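You operate a simulated robot arm through the tools that you are given. There is no shell and no other tool.

You are at the controls of a simulated robot arm. One attempt, no reset.

TASK
Run the hamper-side basin to the LOW line at 35 C, wet the blue flannel there, put it back.
Fine: plug down first, HOT first, then COLD, then more of either as needed; handles shut, nothing spilt.

Only the result counts: the job must be done as asked and must still hold three seconds after the hand-in. Knocking over, shifting, dropping, spilling or breaking anything else fails it.

THE ROBOT
A 6-joint arm with a two-finger parallel gripper, fixed in place. Base frame: the origin is at the foot of the arm, x ahead of it, y to its left, z up; the work surface is at about z = 0.76. Units: m, degrees, N and s.
With the tool pointing down near the work surface it reaches from about 0.2 to 0.84 m from the base axis. Its first joint turns from -166.0 to 166.0 degrees. Payload 3.91 kg.
The TCP is the grasp point between the finger pads, 0.03 m short of the fingertips. In the tool frame z runs along the fingers and y along their closing line. The gripper opens to 0.11 m. The fingers are 0.02 m wide and 0.01 m thick; the gripper's body (0.048 by 0.112 m) begins 0.055 m behind the TCP.
Orientation is that of the tool frame in the base frame, as a unit quaternion [w, x, y, z]. With the fingers straight down and closing along the base's y, the tool's x points along the base's -x, its y along +y and its z along -z.

THE INTERFACE
- The arm moves only by the tool servo_tool. Its argument "deltas" is a list of rows, each a list of 3 entries, a list of its own where there are three numbers: the finger opening in m, from 0 to 0.11, then the shift along the base's x, y, z in units of 25 mm (1.0 is 25 mm), then the turn, a rotation vector about the base's x, y, z in units of 5 degrees (1.0 is 5 degrees). In form: [[hand, [tx, ty, tz], [ax, ay, az]], ...]. A call has 1 to 20 rows; each row shifts and turns the commanded pose from where the row before left it. A call with a number of a shift or a turn outside -1 to 1 is refused whole. Rows are played at 5 a second. More than 0.05 m and 8.6 degrees between two rows, or a gripper value outside its range, and nothing of the call is played. A pose out of reach is approached as far as the arm can. The call stops where the force on the tool passes 90 N (or 10 N more than at its start, if that is more) or the arm is blocked; 0.2 s more then pass. The fingers move at their own pace (about 0.108 m/s each) and stop on an object; they squeeze with about 31 N. The grip force told is the motor's: it shows also when the fingers shut on nothing. Time passes only in rows, and 0.2 s behind the last, so rows that do not move let the fingers close. The reply holds the time, the measured pose of the TCP, the force on the tool along the base axes, the opening and the grip force, in the units named above and with some noise, with the torque about the TCP (base axes, N m) and any sound that the robot's microphone picked up, and new pictures: "views" is both (left out), scene, wrist or none.
- Cameras (640 x 400 px; columns grow to the right, rows downward): "scene" is fixed at [0.0406, -0.5008, 1.4276]; the picture's right is [0.52, -0.86, 0.00], its down [-0.63, -0.38, -0.68] and it looks along [0.58, 0.35, -0.73] (base axes); focal length 223 px, centre (320, 200). "wrist" rides on the gripper at [0.077, 0.007, -0.114] in the tool frame; the picture's right is [-0.09, 1.00, 0.00], its down [-0.80, -0.07, -0.59] and it looks along [-0.59, -0.05, 0.80] (tool axes); focal length 270 px, centre (320, 200). There is no depth. A picture from a camera that has moved, and an enlarged one, comes with that camera's place and axes in the base frame and with its lens. The place of the scene camera against the robot may be out by one fixed shift of up to 0.025 m in any direction.
- move_column(by): slides the trunk up (or, below 0, down) by that many m; the arm rides with it, the base frame stays. It gives what a move gives, with no picture.
- close_up(camera, box): a new picture of the part [left, top, right, bottom] of that camera's present view, enlarged. No time passes.
- job_done(): hands the job in; it is judged then, once.

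Places have to be worked out from the pictures, the camera data and where the tool is seen. Open the gripper and draw the arm clear of the work before you hand the job in, unless the task says otherwise.

The tools are called after "Request:" as name(argument=value, ...) on one line, values as JSON. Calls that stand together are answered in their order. servo_tool: Moves the arm, as the interface text tells. Its arguments: {"type":"object","properties":{"deltas":{"type":"array","items":{"type":"array"}},"views":{"type":"string","enum":["both","scene","wrist","none"]}},"required":["deltas"]} The other tools are called the same way: move_column (by) slides the trunk up or down; close_up (camera, box) takes an enlarged picture of a part of a camera's view; job_done () hands the job in.

At the start:

```text
clock: 0.0
position: [0.1912, -0.3551, 1.2544]
tool_rot: [0.0, 0.001, 1.0, 0.0]
contact_force: [-0.3, -0.7, 0.3]
moment: [-0.02, 0.02, 0.01]
opening: 0.1101
grasp_force: 0.0
trunk travel left (down, up): [-0.475, 0.065]
```

scene: 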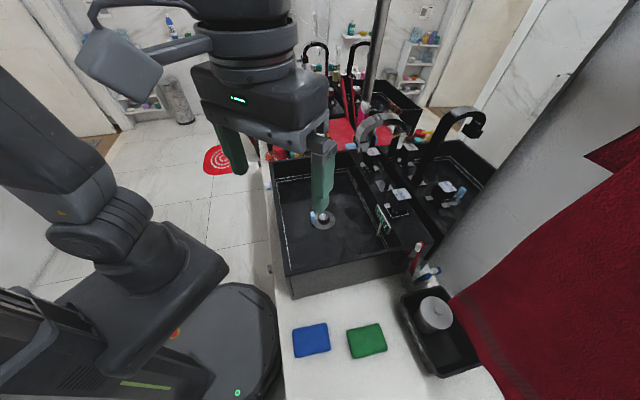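
wrist: 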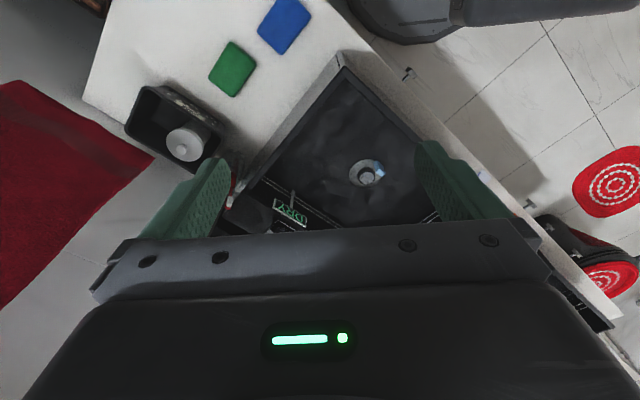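

I see a black basin with a faucet, a blue and a green flannel, and another basin further back. I take enlarged views to understand the scene before moving.

Request:
close_up(camera="scene", box=[260, 20, 500, 170])

Request:
close_up(camera="scene", box=[260, 140, 500, 290])

Request:
close_up(camera="scene", box=[260, 250, 500, 400])

Request:
close_up(camera="wrist", box=[200, 100, 480, 275])

Request:
close_up(camera="scene", box=[60, 40, 300, 190])

```text
2.67 times, centred on (380, 95) of scene
camera zoom: at [0.0406, -0.5008, 1.4276], right [0.52, -0.86, 0.0], down [-0.63, -0.38, -0.68], along [0.58, 0.35, -0.73], focal length 594 px, centre (160, 480)
```

zoom: 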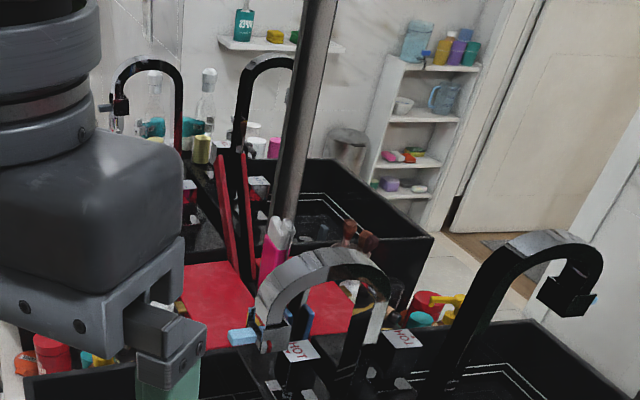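

```text
2.67 times, centred on (380, 215) of scene
camera zoom: at [0.0406, -0.5008, 1.4276], right [0.52, -0.86, 0.0], down [-0.63, -0.38, -0.68], along [0.58, 0.35, -0.73], focal length 594 px, centre (160, 160)
```

zoom: 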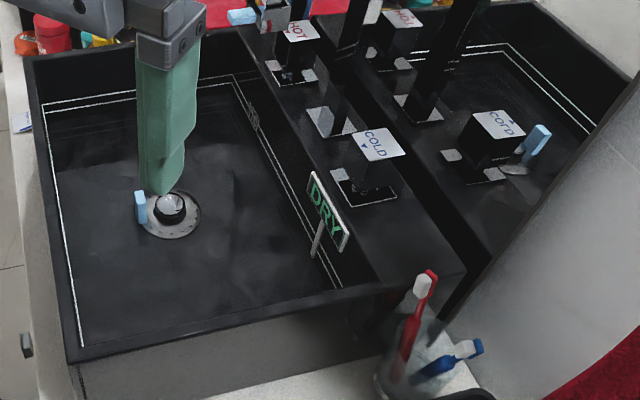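

```text
2.67 times, centred on (380, 325) of scene
camera zoom: at [0.0406, -0.5008, 1.4276], right [0.52, -0.86, 0.0], down [-0.63, -0.38, -0.68], along [0.58, 0.35, -0.73], focal length 594 px, centre (160, -133)
```

zoom: 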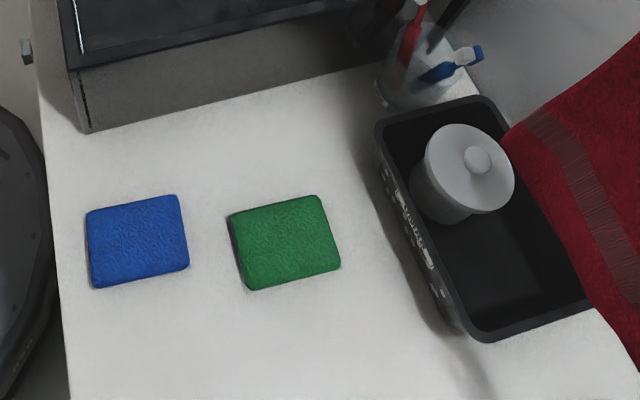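

```text
2.29 times, centred on (340, 188) of wrist
camera zoom: at [0.1146, -0.3475, 1.3674], right [0.09, 1.0, 0.0], down [0.8, -0.07, 0.59], along [0.59, -0.05, -0.8], focal length 618 px, centre (274, 229)
```

zoom: 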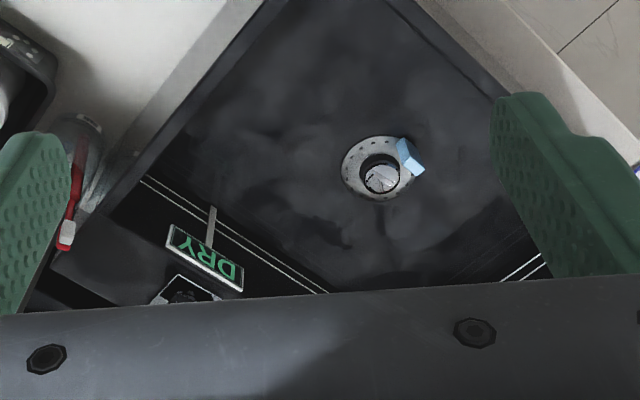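

```text
2.67 times, centred on (180, 115) of scene
camera zoom: at [0.0406, -0.5008, 1.4276], right [0.52, -0.86, 0.0], down [-0.63, -0.38, -0.68], along [0.58, 0.35, -0.73], focal length 594 px, centre (693, 427)
```

zoom: 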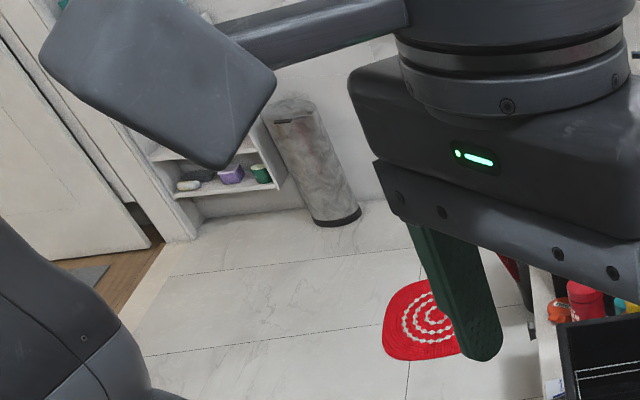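

The near basin (rim about z 0.91, drain near x 0.48, y -0.25) has labelled HOT and COLD handles, and there is a mirror behind it. I zoom into the handles, spout and the lines before moving.

Request:
close_up(camera="scene", box=[350, 140, 430, 190])

Request:
close_up(camera="scene", box=[370, 175, 450, 225])

Request:
close_up(camera="scene", box=[335, 105, 415, 155])

Request:
close_up(camera="scene", box=[340, 180, 420, 230])

Request:
close_up(camera="scene", box=[290, 190, 370, 240])

Request:
close_up(camera="scene", box=[420, 160, 500, 210])

Request:
close_up(camera="scene", box=[255, 140, 335, 190])

```text
8.00 times, centred on (390, 165) of scene
camera zoom: at [0.0406, -0.5008, 1.4276], right [0.52, -0.86, 0.0], down [-0.63, -0.38, -0.68], along [0.58, 0.35, -0.73], focal length 1783 px, centre (-240, 480)
```

zoom: 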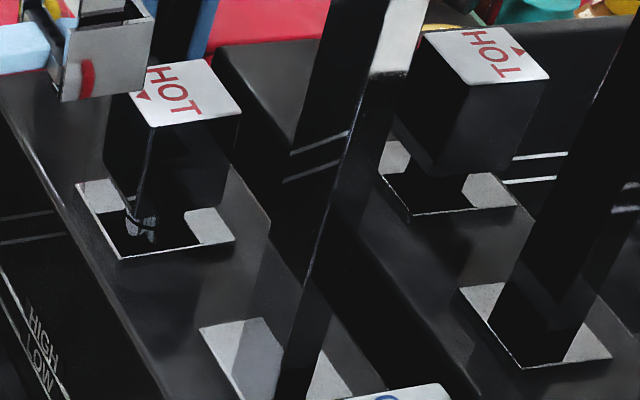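

```text
8.00 times, centred on (410, 200) of scene
camera zoom: at [0.0406, -0.5008, 1.4276], right [0.52, -0.86, 0.0], down [-0.63, -0.38, -0.68], along [0.58, 0.35, -0.73], focal length 1783 px, centre (-400, 200)
```

zoom: 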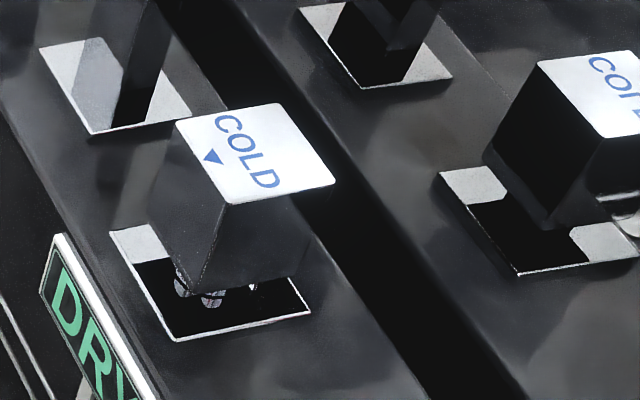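

```text
8.00 times, centred on (375, 130) of scene
camera zoom: at [0.0406, -0.5008, 1.4276], right [0.52, -0.86, 0.0], down [-0.63, -0.38, -0.68], along [0.58, 0.35, -0.73], focal length 1783 px, centre (-120, 760)
```

zoom: 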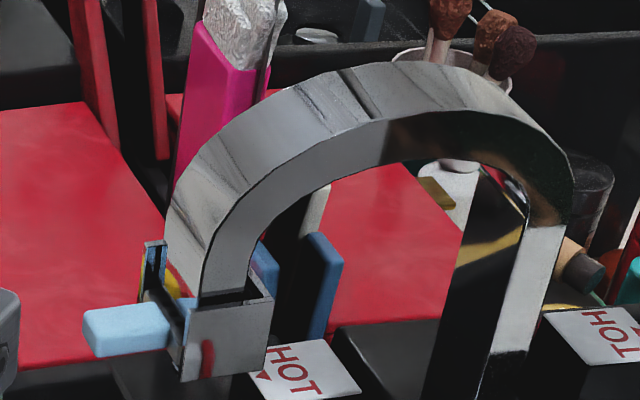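

```text
8.00 times, centred on (380, 205) of scene
camera zoom: at [0.0406, -0.5008, 1.4276], right [0.52, -0.86, 0.0], down [-0.63, -0.38, -0.68], along [0.58, 0.35, -0.73], focal length 1783 px, centre (-160, 160)
```

zoom: 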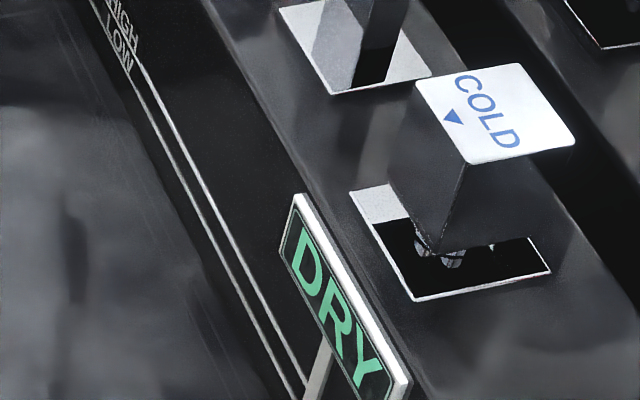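

```text
8.00 times, centred on (330, 215) of scene
camera zoom: at [0.0406, -0.5008, 1.4276], right [0.52, -0.86, 0.0], down [-0.63, -0.38, -0.68], along [0.58, 0.35, -0.73], focal length 1783 px, centre (240, 80)
```

zoom: 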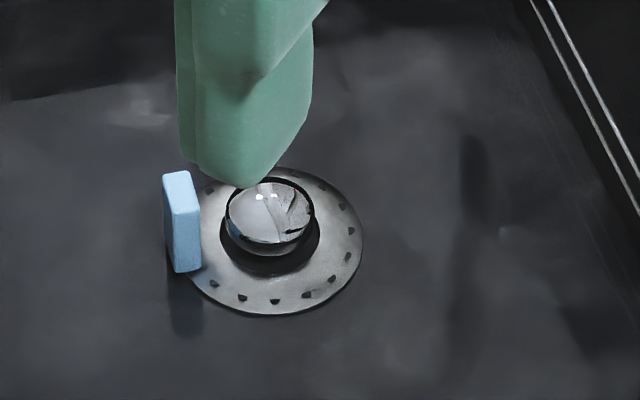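

```text
8.00 times, centred on (460, 185) of scene
camera zoom: at [0.0406, -0.5008, 1.4276], right [0.52, -0.86, 0.0], down [-0.63, -0.38, -0.68], along [0.58, 0.35, -0.73], focal length 1783 px, centre (-800, 320)
```

zoom: 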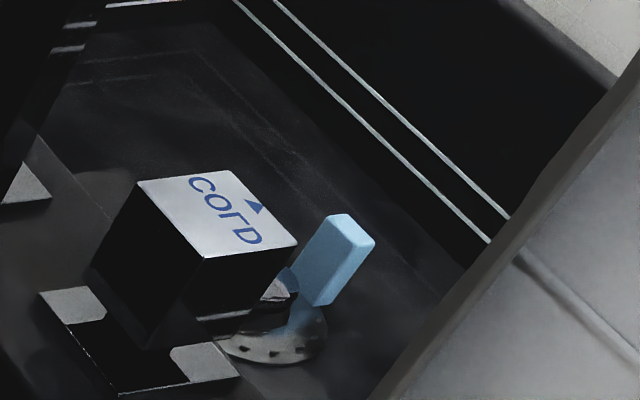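

```text
8.00 times, centred on (295, 165) of scene
camera zoom: at [0.0406, -0.5008, 1.4276], right [0.52, -0.86, 0.0], down [-0.63, -0.38, -0.68], along [0.58, 0.35, -0.73], focal length 1783 px, centre (520, 480)
```

zoom: 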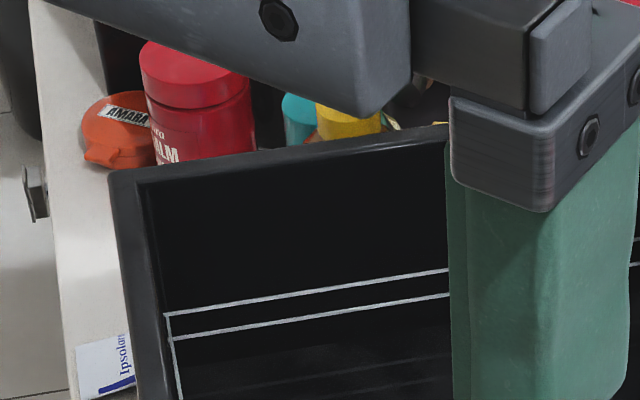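

Lines HIGH/LOW are on the basin's inner walls, the plug in the drain stands up with a blue tab, and the spout has a blue tab too. I check the remaining parts of the wrist view to identify the hamper.

Request:
close_up(camera="wrist", box=[480, 130, 640, 330])

Request:
close_up(camera="wrist", box=[0, 0, 320, 200])

Request:
close_up(camera="scene", box=[380, 10, 480, 100])

Request:
close_up(camera="scene", box=[290, 20, 420, 110])

```text
2.00 times, centred on (560, 230) of wrist
camera zoom: at [0.1146, -0.3475, 1.3674], right [0.09, 1.0, 0.0], down [0.8, -0.07, 0.59], along [0.59, -0.05, -0.8], focal length 541 px, centre (-160, 140)
```

zoom: 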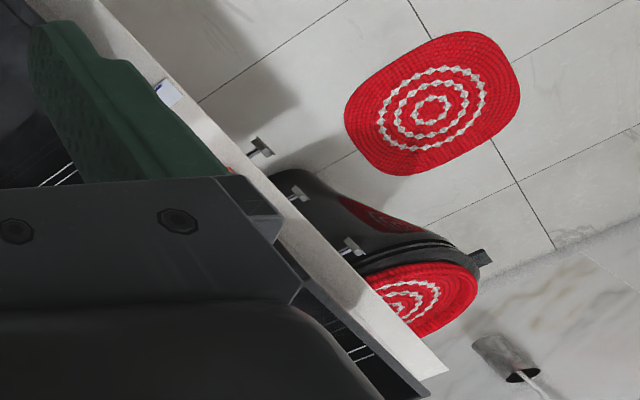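

```text
2.00 times, centred on (160, 100) of wrist
camera zoom: at [0.1146, -0.3475, 1.3674], right [0.09, 1.0, 0.0], down [0.8, -0.07, 0.59], along [0.59, -0.05, -0.8], focal length 541 px, centre (640, 400)
```

zoom: 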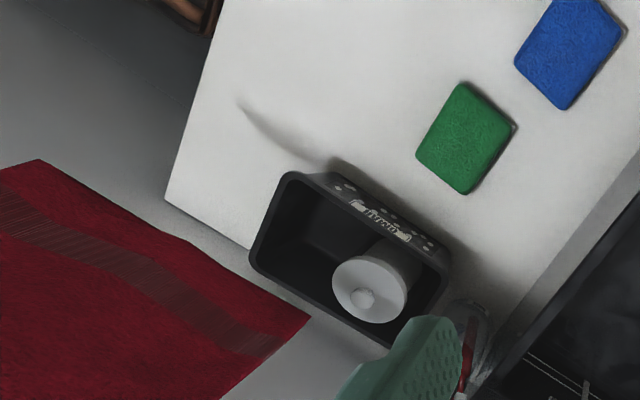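

```text
4.44 times, centred on (430, 55) of scene
camera zoom: at [0.0406, -0.5008, 1.4276], right [0.52, -0.86, 0.0], down [-0.63, -0.38, -0.68], along [0.58, 0.35, -0.73], focal length 991 px, centre (-169, 844)
```

zoom: 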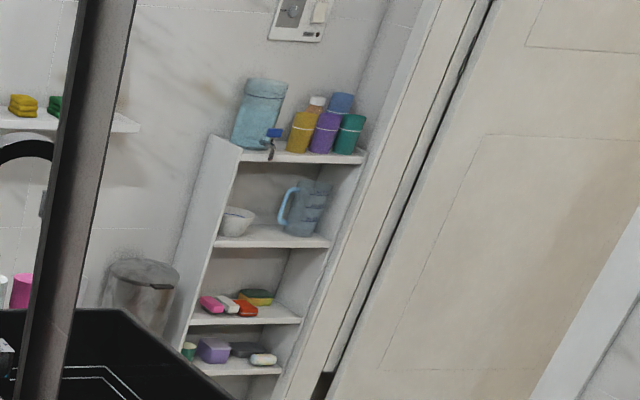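

```text
4.44 times, centred on (355, 65) of scene
camera zoom: at [0.0406, -0.5008, 1.4276], right [0.52, -0.86, 0.0], down [-0.63, -0.38, -0.68], along [0.58, 0.35, -0.73], focal length 991 px, centre (164, 800)
```

zoom: 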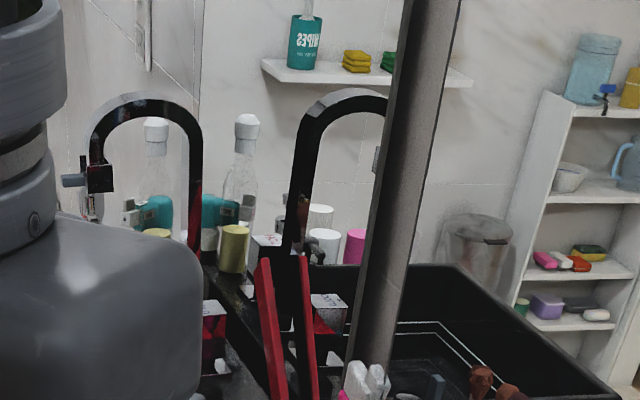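

A brownish wicker-like object stands past the near end of the counter (probably the hamper), which makes the near basin the hamper-side one; the far one is out of reach anyway. I move over the front of the basin and turn the tool -45° so the wrist camera looks at the taps.

Request:
servo_tool(deltas=[[0.11, [0.93, 0.78, 0], [0, 0, -1]], [0.11, [0.93, 0.78, 0], [0, 0, -1]], [0.11, [0.93, 0.78, 0], [0, 0, -1]], [0.11, [0.93, 0.78, 0], [0, 0, -1]], [0.11, [0.93, 0.78, 0], [0, 0, -1]], [0.11, [0.93, 0.78, 0], [0, 0, -1]], [0.11, [0.93, 0.78, 0], [0, 0, -1]], [0.11, [0.93, 0.78, 0], [0, 0, -1]], [0.11, [0.93, 0.78, 0], [0, 0, -1]]], views="both")

```text
clock: 2.0
position: [0.4016, -0.1784, 1.2529]
tool_rot: [0.0, 0.384, 0.923, 0.0]
contact_force: [0.3, -0.8, -0.6]
moment: [0.02, 0.02, 0.02]
opening: 0.1099
grasp_force: 0.1
trunk travel left (down, up): [-0.475, 0.065]
camera wrist: at [0.3524, -0.1201, 1.367], right [0.77, 0.64, 0.0], down [0.52, -0.62, 0.59], along [0.38, -0.46, -0.8], focal length 270 px, centre (320, 200)
```

scene: 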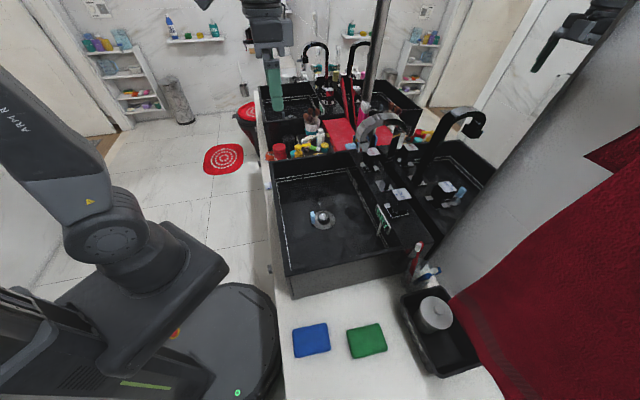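
wrist: 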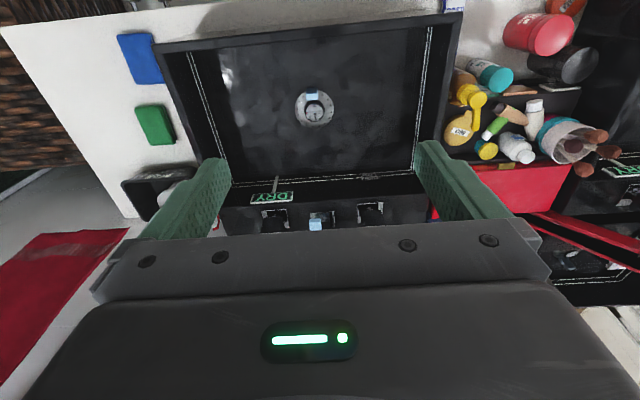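

The wicker hamper is confirmed at the near end of the counter, so the near basin is the right one. I zoom into the wrist view.

Request:
close_up(camera="wrist", box=[200, 50, 440, 240])

Request:
close_up(camera="wrist", box=[230, 180, 410, 240])

Request:
close_up(camera="wrist", box=[280, 75, 350, 135])

Request:
close_up(camera="scene", box=[340, 100, 500, 200])

```text
2.11 times, centred on (320, 145) of wrist
camera zoom: at [0.3524, -0.1201, 1.367], right [0.77, 0.64, 0.0], down [0.52, -0.62, 0.59], along [0.38, -0.46, -0.8], focal length 569 px, centre (320, 316)
```

zoom: 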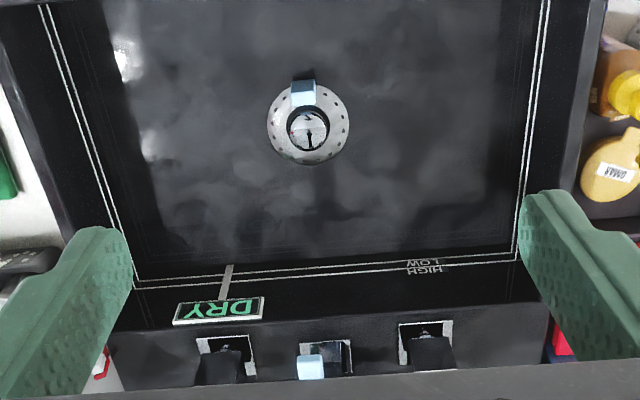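

```text
3.56 times, centred on (320, 210) of wrist
camera zoom: at [0.3524, -0.1201, 1.367], right [0.77, 0.64, 0.0], down [0.52, -0.62, 0.59], along [0.38, -0.46, -0.8], focal length 961 px, centre (320, 164)
```

zoom: 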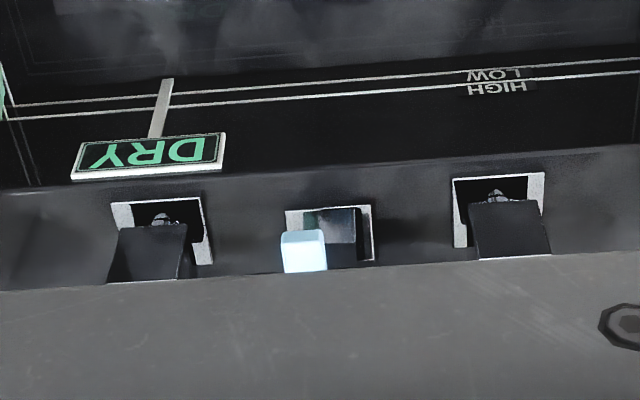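

```text
6.67 times, centred on (315, 105) of wrist
camera zoom: at [0.3524, -0.1201, 1.367], right [0.77, 0.64, 0.0], down [0.52, -0.62, 0.59], along [0.38, -0.46, -0.8], focal length 1802 px, centre (353, 833)
```

zoom: 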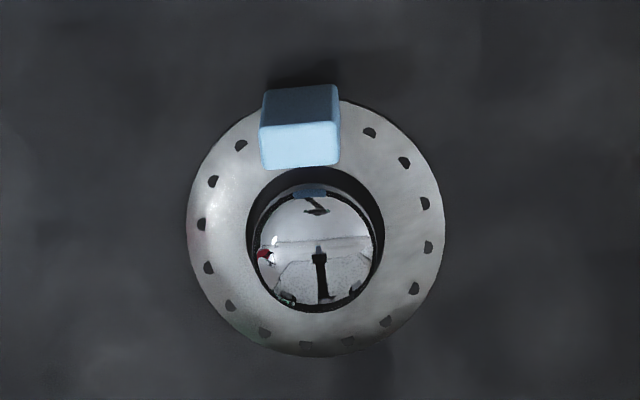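

```text
4.00 times, centred on (420, 150) of scene
camera zoom: at [0.0406, -0.5008, 1.4276], right [0.52, -0.86, 0.0], down [-0.63, -0.38, -0.68], along [0.58, 0.35, -0.73], focal length 892 px, centre (-80, 400)
```

zoom: 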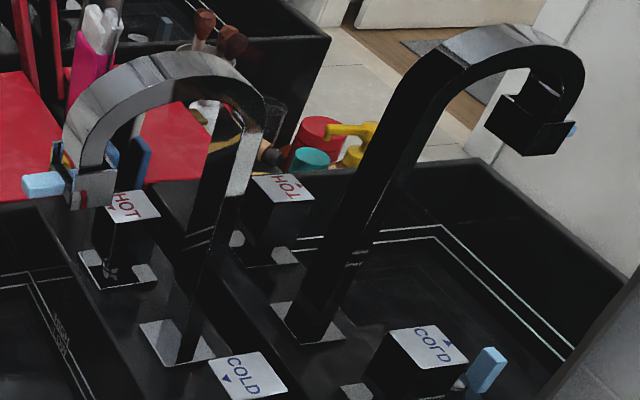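

The spout points straight over the basin with its blue tab facing the robot, and the handles' arrows point toward the basin. I tilt the tool to look horizontally at the taps and spout from the front.

Request:
servo_tool(deltas=[[0.11, [0, 0, 0], [-0.7, -0.7, 0]], [0.11, [0, 0, 0], [-0.7, -0.7, 0]], [0.11, [0, 0, 0], [-0.7, -0.7, 0]], [0.11, [0, 0, 0], [-0.7, -0.7, 0]], [0.11, [0, 0, 0], [-0.7, -0.7, 0]], [0.11, [0, 0, 0], [-0.7, -0.7, 0]], [0.11, [0, 0, 0], [-0.7, -0.7, 0]]], views="wrist")

```text
clock: 3.6
position: [0.3996, -0.1786, 1.2537]
tool_rot: [0.276, 0.365, 0.882, -0.114]
contact_force: [0.1, -0.9, 0.6]
moment: [-0.02, -0.01, -0.02]
opening: 0.11
grasp_force: 0.1
trunk travel left (down, up): [-0.475, 0.065]
camera wrist: at [0.3144, -0.083, 1.3037], right [0.76, 0.65, 0.05], down [0.17, -0.28, 0.94], along [0.63, -0.7, -0.32], focal length 270 px, centre (320, 200)
```

wrist: 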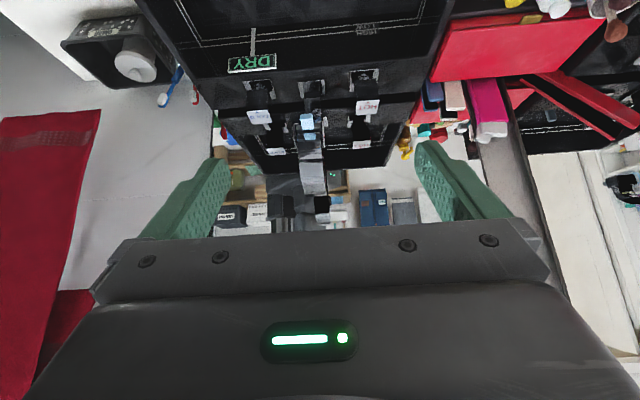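

Request:
close_up(camera="wrist", box=[220, 40, 420, 220])

Request:
close_up(camera="wrist", box=[280, 90, 350, 150])

Request:
close_up(camera="wrist", box=[235, 70, 395, 130])

```text
2.22 times, centred on (320, 130) of wrist
camera zoom: at [0.3144, -0.083, 1.3037], right [0.76, 0.65, 0.05], down [0.17, -0.28, 0.94], along [0.63, -0.7, -0.32], focal length 601 px, centre (320, 356)
```

zoom: 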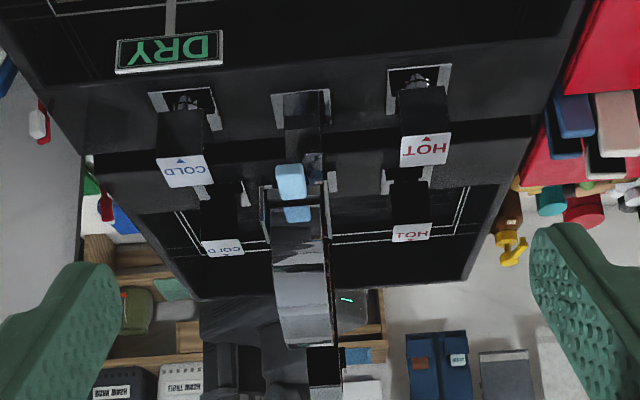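

```text
6.67 times, centred on (315, 120) of wrist
camera zoom: at [0.3144, -0.083, 1.3037], right [0.76, 0.65, 0.05], down [0.17, -0.28, 0.94], along [0.63, -0.7, -0.32], focal length 1802 px, centre (353, 733)
```

zoom: 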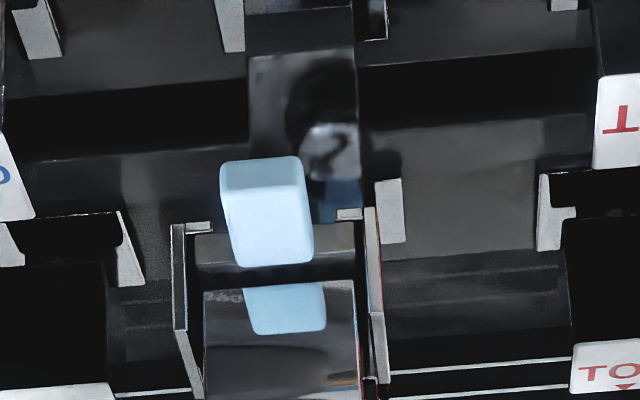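

```text
4.00 times, centred on (315, 100) of wrist
camera zoom: at [0.3144, -0.083, 1.3037], right [0.76, 0.65, 0.05], down [0.17, -0.28, 0.94], along [0.63, -0.7, -0.32], focal length 1081 px, centre (340, 600)
```

zoom: 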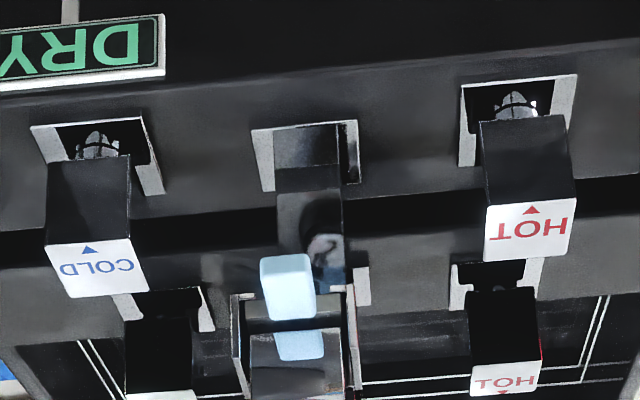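

From the views I place: drain at about (0.459,-0.268,0.805), COLD plate (0.527,-0.486,0.91), HOT plate (0.676,-0.335,0.91), handle tops near z 0.977, mirror plane ~7 cm behind the handles. I straighten the tool and descend over the front of the basin to look closely at the plug.

Request:
servo_tool(deltas=[[0.11, [0.05, -0.15, -0.6], [0.7, 0.7, 0]], [0.11, [0.05, -0.15, -0.6], [0.7, 0.7, 0]], [0.11, [0.05, -0.15, -0.6], [0.7, 0.7, 0]], [0.11, [0.05, -0.15, -0.8], [0.7, 0.7, 0]], [0.11, [0.05, -0.15, -0.9], [0.7, 0.7, 0]], [0.11, [0.05, -0.15, -0.9], [0.7, 0.7, 0]], [0.11, [0.05, -0.15, -0.9], [0.7, 0.7, 0]], [0.11, [0.05, -0.15, -0.9], [0, 0, 0]], [0.11, [0.05, -0.15, -0.9], [0, 0, 0]], [0.11, [0.05, -0.15, -0.9], [0, 0, 0]], [0.11, [0.05, -0.15, -0.9], [0, 0, 0]], [0.11, [0.05, -0.15, -0.9], [0, 0, 0]], [0.11, [0, 0, -0.9], [0, 0, 0]], [0.11, [0, 0, -0.9], [0, 0, 0]]], views="both")

```text
clock: 6.6
position: [0.4141, -0.2251, 0.963]
tool_rot: [0.0, 0.383, 0.924, 0.0]
contact_force: [0.2, 0.0, -0.2]
moment: [0.04, -0.01, 0.01]
opening: 0.1099
grasp_force: 0.1
trunk travel left (down, up): [-0.475, 0.065]
camera wrist: at [0.3655, -0.1659, 1.0774], right [0.77, 0.64, 0.0], down [0.52, -0.62, 0.59], along [0.38, -0.46, -0.8], focal length 270 px, centre (320, 200)
```

scene: 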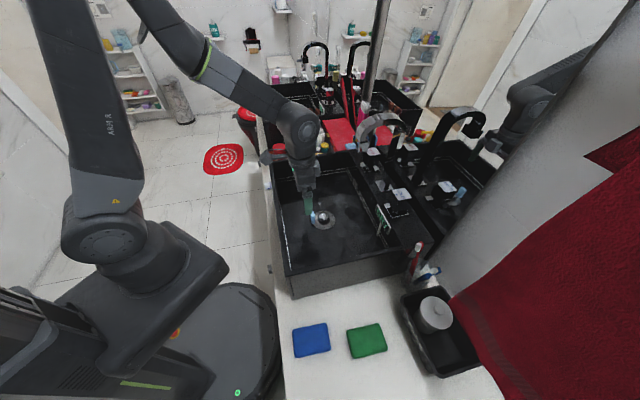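
wrist: 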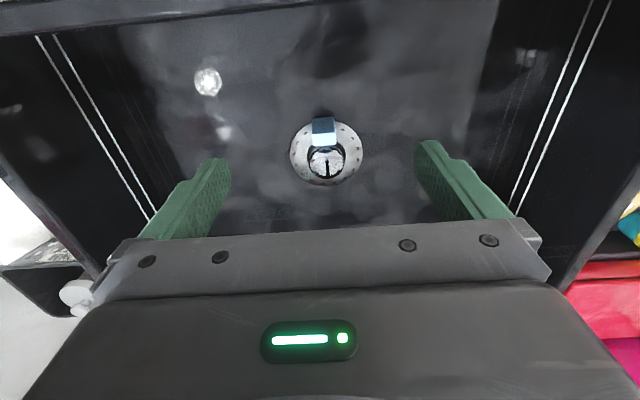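

Request:
close_up(camera="wrist", box=[270, 100, 382, 170])

Request:
close_up(camera="scene", box=[280, 120, 360, 170])

Request:
close_up(camera="scene", box=[280, 190, 360, 240])

```text
5.71 times, centred on (326, 135) of wrist
camera zoom: at [0.3655, -0.1659, 1.0774], right [0.77, 0.64, 0.0], down [0.52, -0.62, 0.59], along [0.38, -0.46, -0.8], focal length 1544 px, centre (286, 571)
```

zoom: 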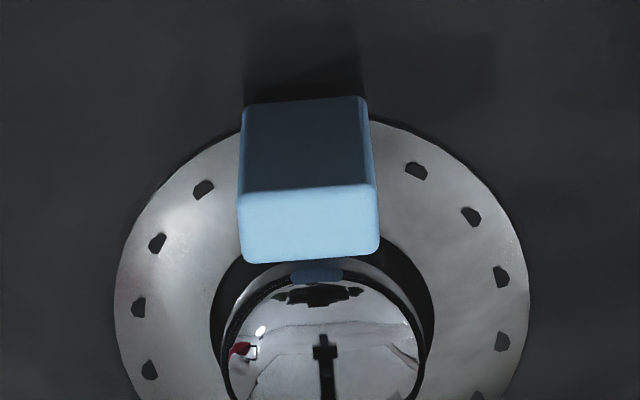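

```text
8.00 times, centred on (320, 145) of scene
camera zoom: at [0.0406, -0.5008, 1.4276], right [0.52, -0.86, 0.0], down [-0.63, -0.38, -0.68], along [0.58, 0.35, -0.73], focal length 1783 px, centre (320, 640)
```

zoom: 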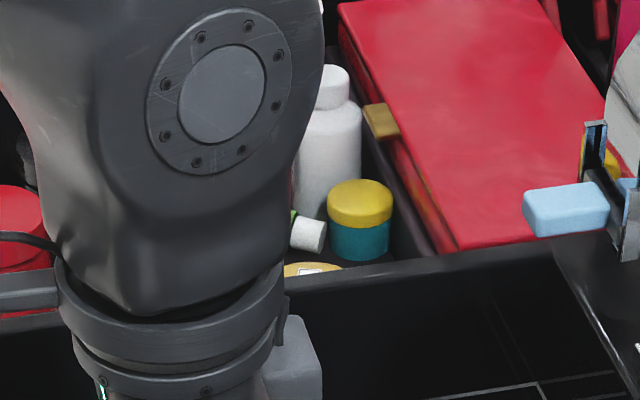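

```text
8.00 times, centred on (320, 215) of scene
camera zoom: at [0.0406, -0.5008, 1.4276], right [0.52, -0.86, 0.0], down [-0.63, -0.38, -0.68], along [0.58, 0.35, -0.73], focal length 1783 px, centre (320, 80)
```

zoom: 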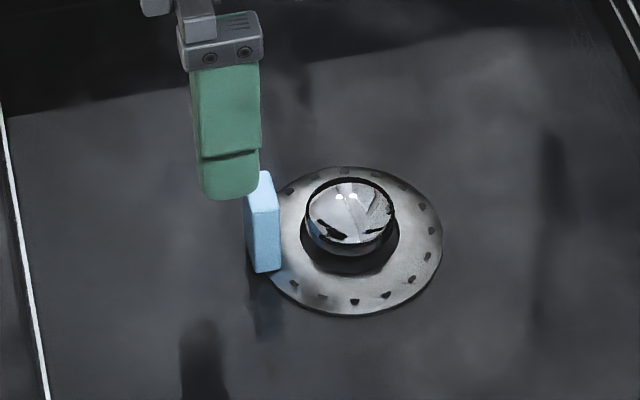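

The plug is a raised chrome dome (n≈0.514) with a blue tab on the robot side; the spout's tab hangs at about z 1.09, so I lean the arm ~12° away from it. I close the fingers, move above the dome and descend to just above it.

Request:
servo_tool(deltas=[[0, [0.53, -0.51, 0], [-0.6, -0.6, 0]], [0, [0.53, -0.51, 0], [-0.6, -0.6, 0]], [0, [0.53, -0.51, 0], [-0.6, -0.6, 0]], [0, [0, 0, -0.8], [0, 0, 0]], [0, [0, 0, -0.8], [0, 0, 0]], [0, [0, 0, -0.8], [0, 0, 0]], [0, [0, 0, -0.4], [0, 0, 0]]], views="both")

```text
clock: 8.2
position: [0.4549, -0.2639, 0.8936]
tool_rot: [0.101, 0.38, 0.918, -0.043]
contact_force: [0.6, 0.1, -0.4]
moment: [0.02, 0.01, 0.03]
opening: 0.0
grasp_force: 30.6
trunk travel left (down, up): [-0.475, 0.065]
camera wrist: at [0.3888, -0.1871, 0.9877], right [0.77, 0.64, 0.02], down [0.41, -0.51, 0.76], along [0.5, -0.57, -0.65], focal length 270 px, centre (320, 200)
```

scene: 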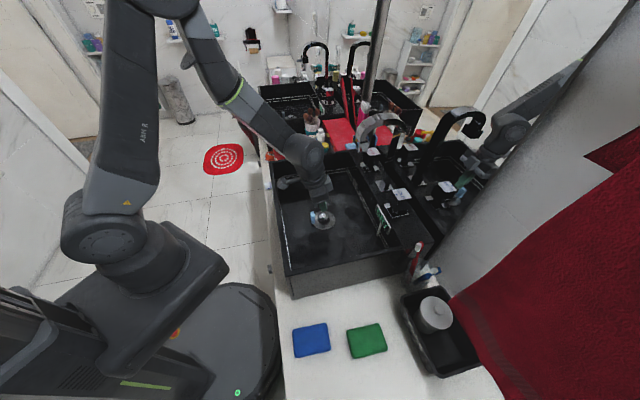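
wrist: 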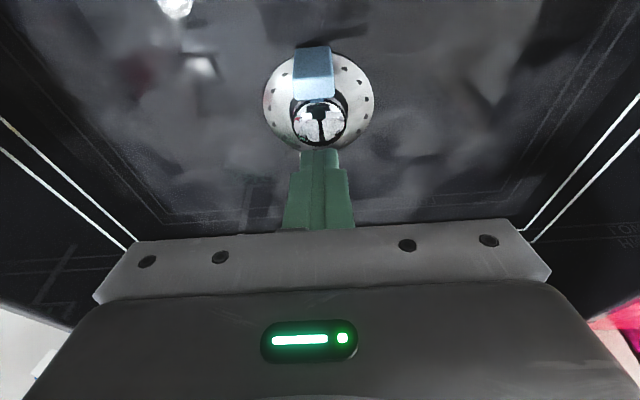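

Request:
close_up(camera="scene", box=[280, 170, 360, 240])

Request:
close_up(camera="wrist", box=[250, 30, 390, 180])

```text
5.71 times, centred on (320, 205) of scene
camera zoom: at [0.0406, -0.5008, 1.4276], right [0.52, -0.86, 0.0], down [-0.63, -0.38, -0.68], along [0.58, 0.35, -0.73], focal length 1274 px, centre (320, 171)
```

zoom: 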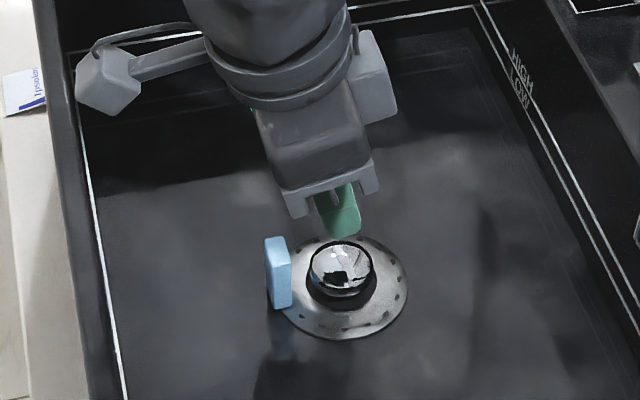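

```text
2.67 times, centred on (320, 105) of wrist
camera zoom: at [0.3888, -0.1871, 0.9877], right [0.77, 0.64, 0.02], down [0.41, -0.51, 0.76], along [0.5, -0.57, -0.65], focal length 721 px, centre (320, 453)
```

zoom: 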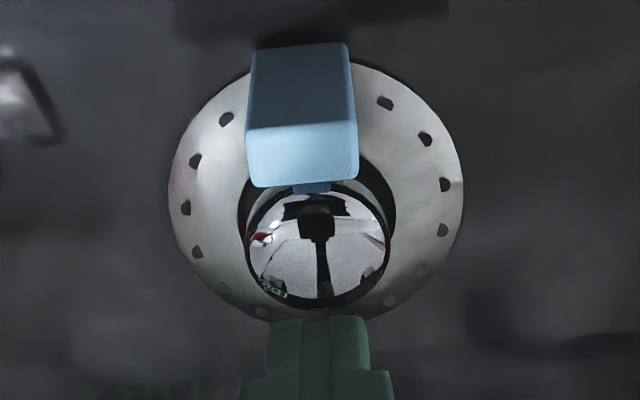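

The closed fingertips are above the dome, roughly 3 cm up. I lower in 5 mm steps and watch the force.

Request:
servo_tool(deltas=[[0, [0, 0, -0.2], [0, 0, 0]], [0, [0, 0, -0.2], [0, 0, 0]], [0, [0, 0, -0.2], [0, 0, 0]], [0, [0, 0, -0.2], [0, 0, 0]]], views="none")

```text
clock: 9.2
position: [0.4538, -0.2636, 0.8734]
tool_rot: [0.102, 0.381, 0.918, -0.042]
contact_force: [0.0, -0.4, -0.1]
moment: [-0.01, 0.0, 0.0]
opening: 0.0004
grasp_force: 31.3
trunk travel left (down, up): [-0.475, 0.065]
```

No contact yet with the tip at about z 0.844. I continue down in small steps.

Request:
servo_tool(deltas=[[0, [0, 0, -0.2], [0, 0, 0]], [0, [0, 0, -0.2], [0, 0, 0]]], views="scene")

Request:
close_up(camera="scene", box=[280, 180, 360, 230])

```text
clock: 9.8
position: [0.4551, -0.2636, 0.8628]
tool_rot: [0.103, 0.38, 0.918, -0.041]
contact_force: [0.1, 0.4, -1.0]
moment: [0.02, -0.02, 0.01]
opening: 0.0
grasp_force: 31.0
trunk travel left (down, up): [-0.475, 0.065]
```

scene: 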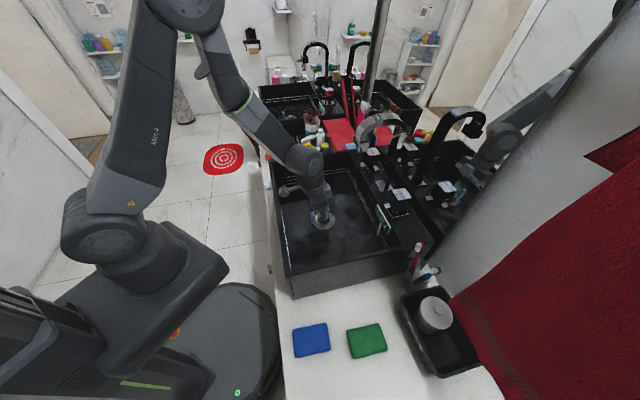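

```text
8.00 times, centred on (320, 205) of scene
camera zoom: at [0.0406, -0.5008, 1.4276], right [0.52, -0.86, 0.0], down [-0.63, -0.38, -0.68], along [0.58, 0.35, -0.73], focal length 1783 px, centre (320, 160)
```

zoom: 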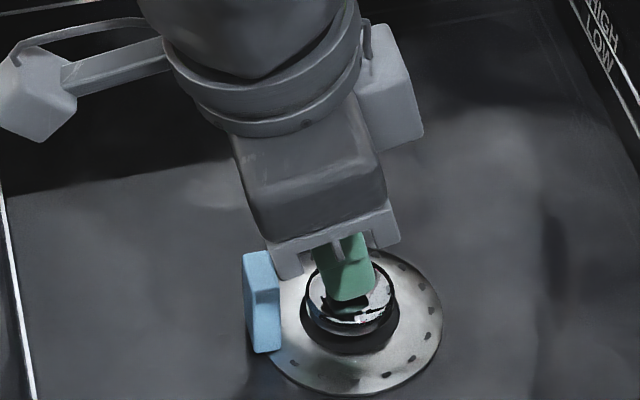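

The tip is almost on the dome and the body clears the blue tab. I go on pressing down in 4 mm steps.

Request:
servo_tool(deltas=[[0, [0, 0, -0.16], [0, 0, 0]], [0, [0, 0, -0.16], [0, 0, 0]], [0, [0, 0, -0.16], [0, 0, 0]]], views="none")

```text
clock: 10.6
position: [0.4537, -0.2639, 0.8517]
tool_rot: [0.103, 0.381, 0.918, -0.043]
contact_force: [1.2, 0.4, 4.5]
moment: [0.06, -0.01, 0.02]
opening: 0.0
grasp_force: 31.3
trunk travel left (down, up): [-0.475, 0.065]
```

Contact just began (4.5 N upward) with the tip near z 0.822. I press on in 3 mm steps.

Request:
servo_tool(deltas=[[0, [0, 0, -0.12], [0, 0, 0]], [0, [0, 0, -0.12], [0, 0, 0]]], views="none")

```text
clock: 11.2
position: [0.4544, -0.2631, 0.8478]
tool_rot: [0.106, 0.38, 0.918, -0.043]
contact_force: [-1.8, 4.7, 44.0]
moment: [0.25, 0.16, 0.0]
opening: 0.0001
grasp_force: 31.1
trunk travel left (down, up): [-0.475, 0.065]
```

The force rose to 44 N with only ~4 mm travel, so I look at the plug before pressing harder.

Request:
close_up(camera="scene", box=[290, 190, 354, 230])

Request:
close_up(camera="wrist", box=[250, 30, 390, 180])

Request:
close_up(camera="scene", box=[420, 160, 500, 210])

```text
10.00 times, centred on (322, 210) of scene
camera zoom: at [0.0406, -0.5008, 1.4276], right [0.52, -0.86, 0.0], down [-0.63, -0.38, -0.68], along [0.58, 0.35, -0.73], focal length 2229 px, centre (300, 100)
```

zoom: 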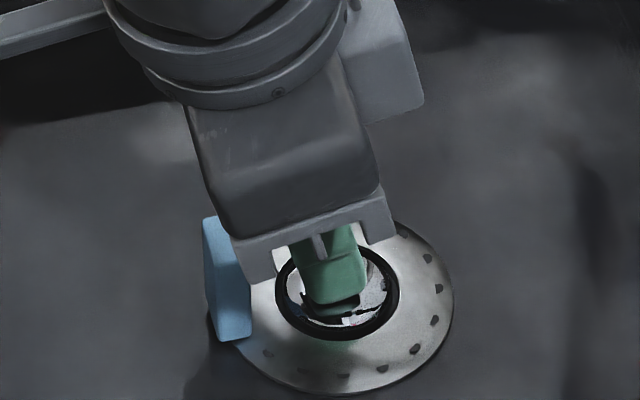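

```text
2.67 times, centred on (320, 105) of wrist
camera zoom: at [0.3872, -0.1862, 0.9423], right [0.76, 0.64, 0.02], down [0.41, -0.51, 0.76], along [0.5, -0.57, -0.65], focal length 721 px, centre (320, 453)
```

zoom: 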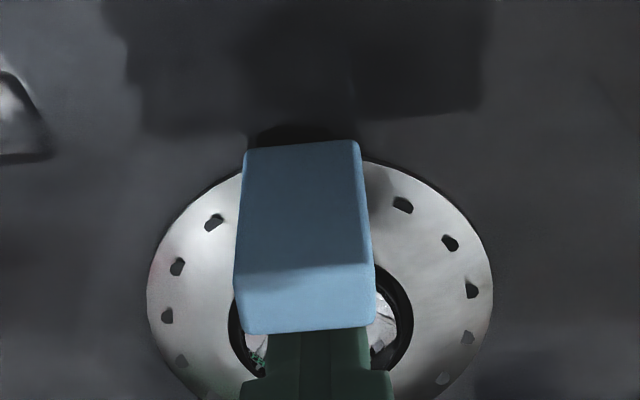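

```text
8.00 times, centred on (460, 185) of scene
camera zoom: at [0.0406, -0.5008, 1.4276], right [0.52, -0.86, 0.0], down [-0.63, -0.38, -0.68], along [0.58, 0.35, -0.73], focal length 1783 px, centre (-800, 320)
```

zoom: 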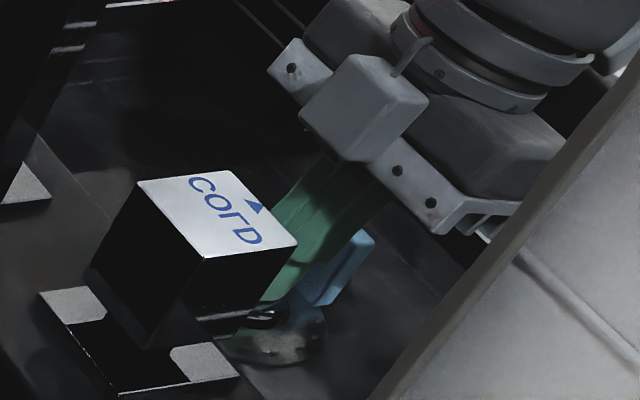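

The dome now looks flush inside its ring; the blue tab has not moved. I lift off to check that the plug stays down.

Request:
servo_tool(deltas=[[0, [0, 0, 0.3], [0, 0, 0]], [0, [0, 0, 0.7], [0, 0, 0]], [0, [-0.3, 0.3, 1], [0, 0, 0]], [0, [-0.4, 0.4, 1], [0, 0, 0]]], views="both")

Request:
close_up(camera="wrist", box=[250, 30, 390, 180])

Request:
close_up(camera="scene", box=[290, 190, 354, 230])

```text
clock: 12.2
position: [0.434, -0.245, 0.9211]
tool_rot: [0.102, 0.38, 0.918, -0.042]
contact_force: [-0.5, 0.4, -0.6]
moment: [-0.03, 0.01, -0.01]
opening: 0.0
grasp_force: 31.5
trunk travel left (down, up): [-0.475, 0.065]
camera wrist: at [0.37, -0.1689, 1.0148], right [0.76, 0.64, 0.02], down [0.41, -0.51, 0.76], along [0.5, -0.57, -0.65], focal length 270 px, centre (320, 200)
```

scene: 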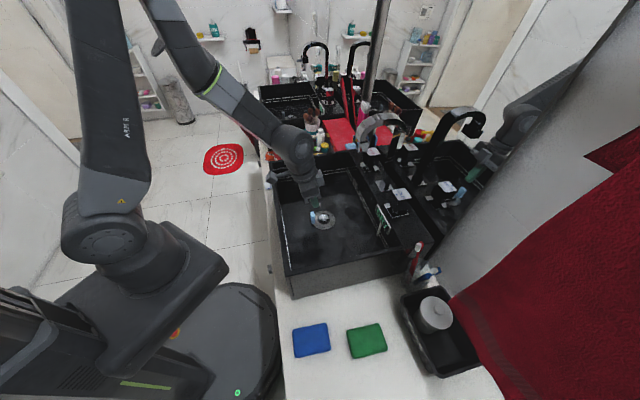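
wrist: 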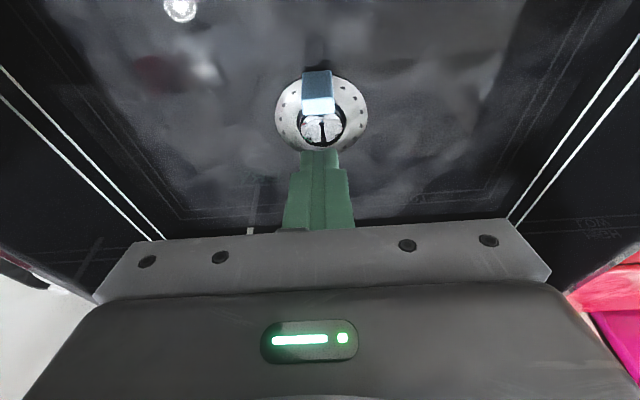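

```text
2.67 times, centred on (320, 105) of wrist
camera zoom: at [0.37, -0.1689, 1.0148], right [0.76, 0.64, 0.02], down [0.41, -0.51, 0.76], along [0.5, -0.57, -0.65], focal length 721 px, centre (320, 453)
```

zoom: 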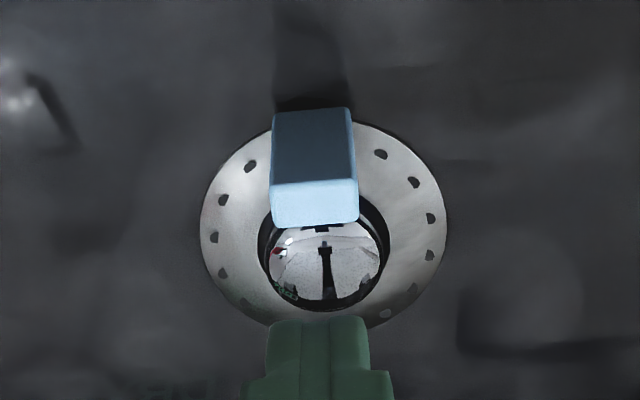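

```text
10.00 times, centred on (322, 210) of scene
camera zoom: at [0.0406, -0.5008, 1.4276], right [0.52, -0.86, 0.0], down [-0.63, -0.38, -0.68], along [0.58, 0.35, -0.73], focal length 2229 px, centre (300, 100)
```

zoom: 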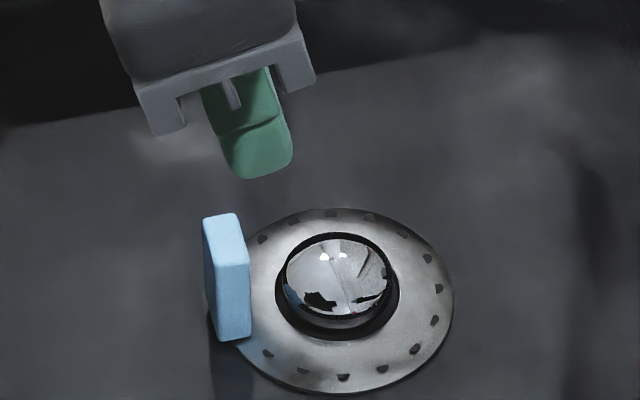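

After release the dome sits lower than at first but I'm not sure it's fully seated. I take the same zoom as before the press to compare exactly.

Request:
close_up(camera="scene", box=[290, 190, 370, 240])

Request:
close_up(camera="scene", box=[308, 205, 340, 225])

Request:
close_up(camera="wrist", box=[296, 90, 344, 120])

```text
8.00 times, centred on (330, 215) of scene
camera zoom: at [0.0406, -0.5008, 1.4276], right [0.52, -0.86, 0.0], down [-0.63, -0.38, -0.68], along [0.58, 0.35, -0.73], focal length 1783 px, centre (240, 80)
```

zoom: 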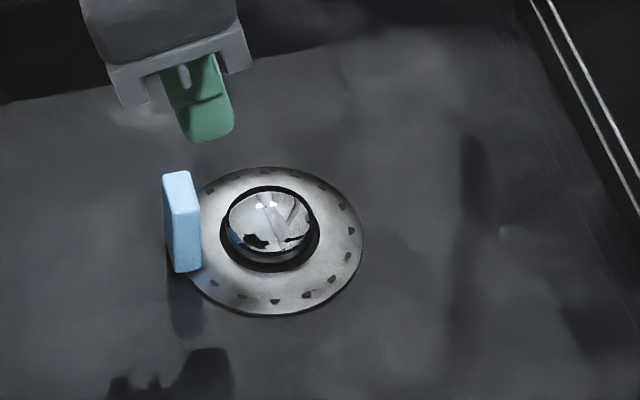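

```text
16.00 times, centred on (324, 215) of scene
camera zoom: at [0.0406, -0.5008, 1.4276], right [0.52, -0.86, 0.0], down [-0.63, -0.38, -0.68], along [0.58, 0.35, -0.73], focal length 3566 px, centre (256, -40)
```

zoom: 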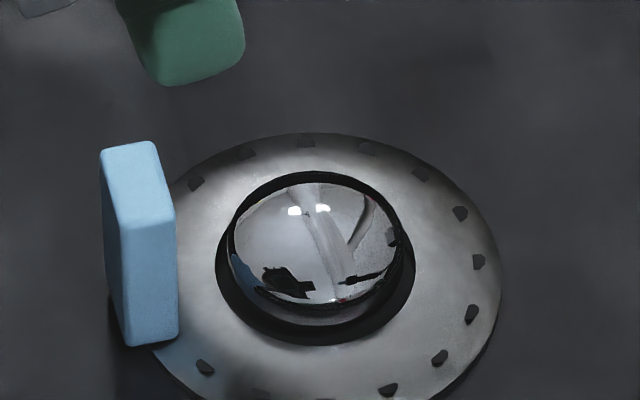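

```text
13.33 times, centred on (320, 105) of wrist
camera zoom: at [0.37, -0.1689, 1.0148], right [0.76, 0.64, 0.02], down [0.41, -0.51, 0.76], along [0.5, -0.57, -0.65], focal length 3604 px, centre (320, 1467)
```

zoom: 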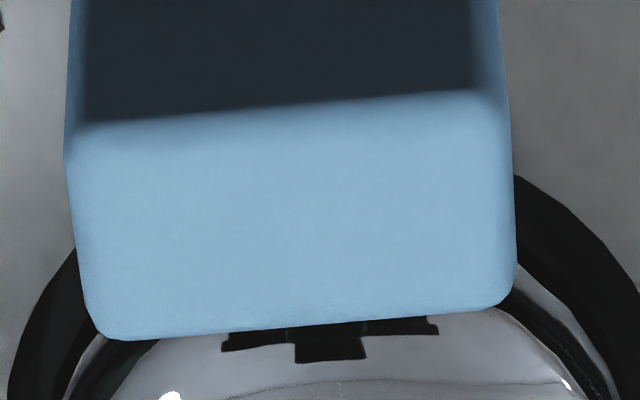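

The dome is about 6 mm lower than at first. I press again gently to feel whether it is against its stop or still has travel.

Request:
servo_tool(deltas=[[0, [0.35, -0.35, -0.8], [0, 0, 0]], [0, [0.35, -0.35, -0.8], [0, 0, 0]], [0, [0.08, -0.05, -0.8], [0, 0, 0]], [0, [0, 0, -0.24], [0, 0, 0]]], views="none")

Request:
close_up(camera="scene", box=[290, 190, 370, 240])

```text
clock: 13.2
position: [0.4552, -0.2643, 0.8555]
tool_rot: [0.103, 0.38, 0.918, -0.043]
contact_force: [-1.2, -1.3, 3.0]
moment: [-0.01, 0.03, -0.02]
opening: 0.0
grasp_force: 30.9
trunk travel left (down, up): [-0.475, 0.065]
```

```text
8.00 times, centred on (330, 215) of scene
camera zoom: at [0.0406, -0.5008, 1.4276], right [0.52, -0.86, 0.0], down [-0.63, -0.38, -0.68], along [0.58, 0.35, -0.73], focal length 1783 px, centre (240, 80)
```

zoom: 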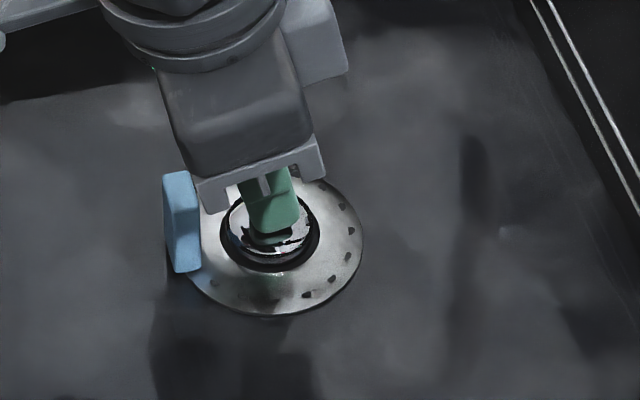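

Light contact (3 N) at TCP z 0.8555. I press a bit further in 2.5 mm steps.

Request:
servo_tool(deltas=[[0, [0, 0, -0.1], [0, 0, 0]], [0, [0, 0, -0.1], [0, 0, 0]]], views="none")

Request:
close_up(camera="scene", box=[290, 190, 370, 240])

```text
clock: 13.8
position: [0.4561, -0.2649, 0.8511]
tool_rot: [0.103, 0.38, 0.918, -0.043]
contact_force: [-4.8, -0.4, 18.1]
moment: [0.01, 0.18, 0.03]
opening: 0.0002
grasp_force: 31.2
trunk travel left (down, up): [-0.475, 0.065]
```

```text
8.00 times, centred on (330, 215) of scene
camera zoom: at [0.0406, -0.5008, 1.4276], right [0.52, -0.86, 0.0], down [-0.63, -0.38, -0.68], along [0.58, 0.35, -0.73], focal length 1783 px, centre (240, 80)
```

zoom: 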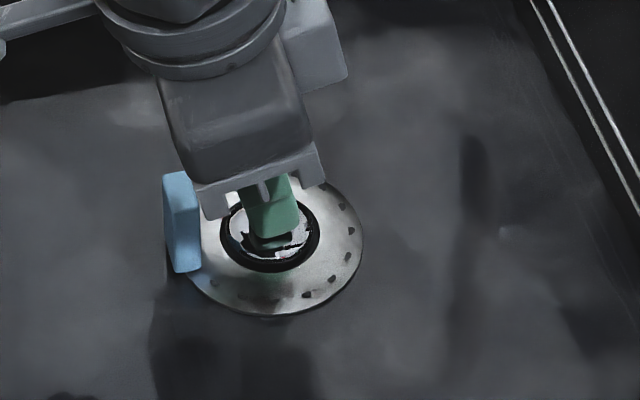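

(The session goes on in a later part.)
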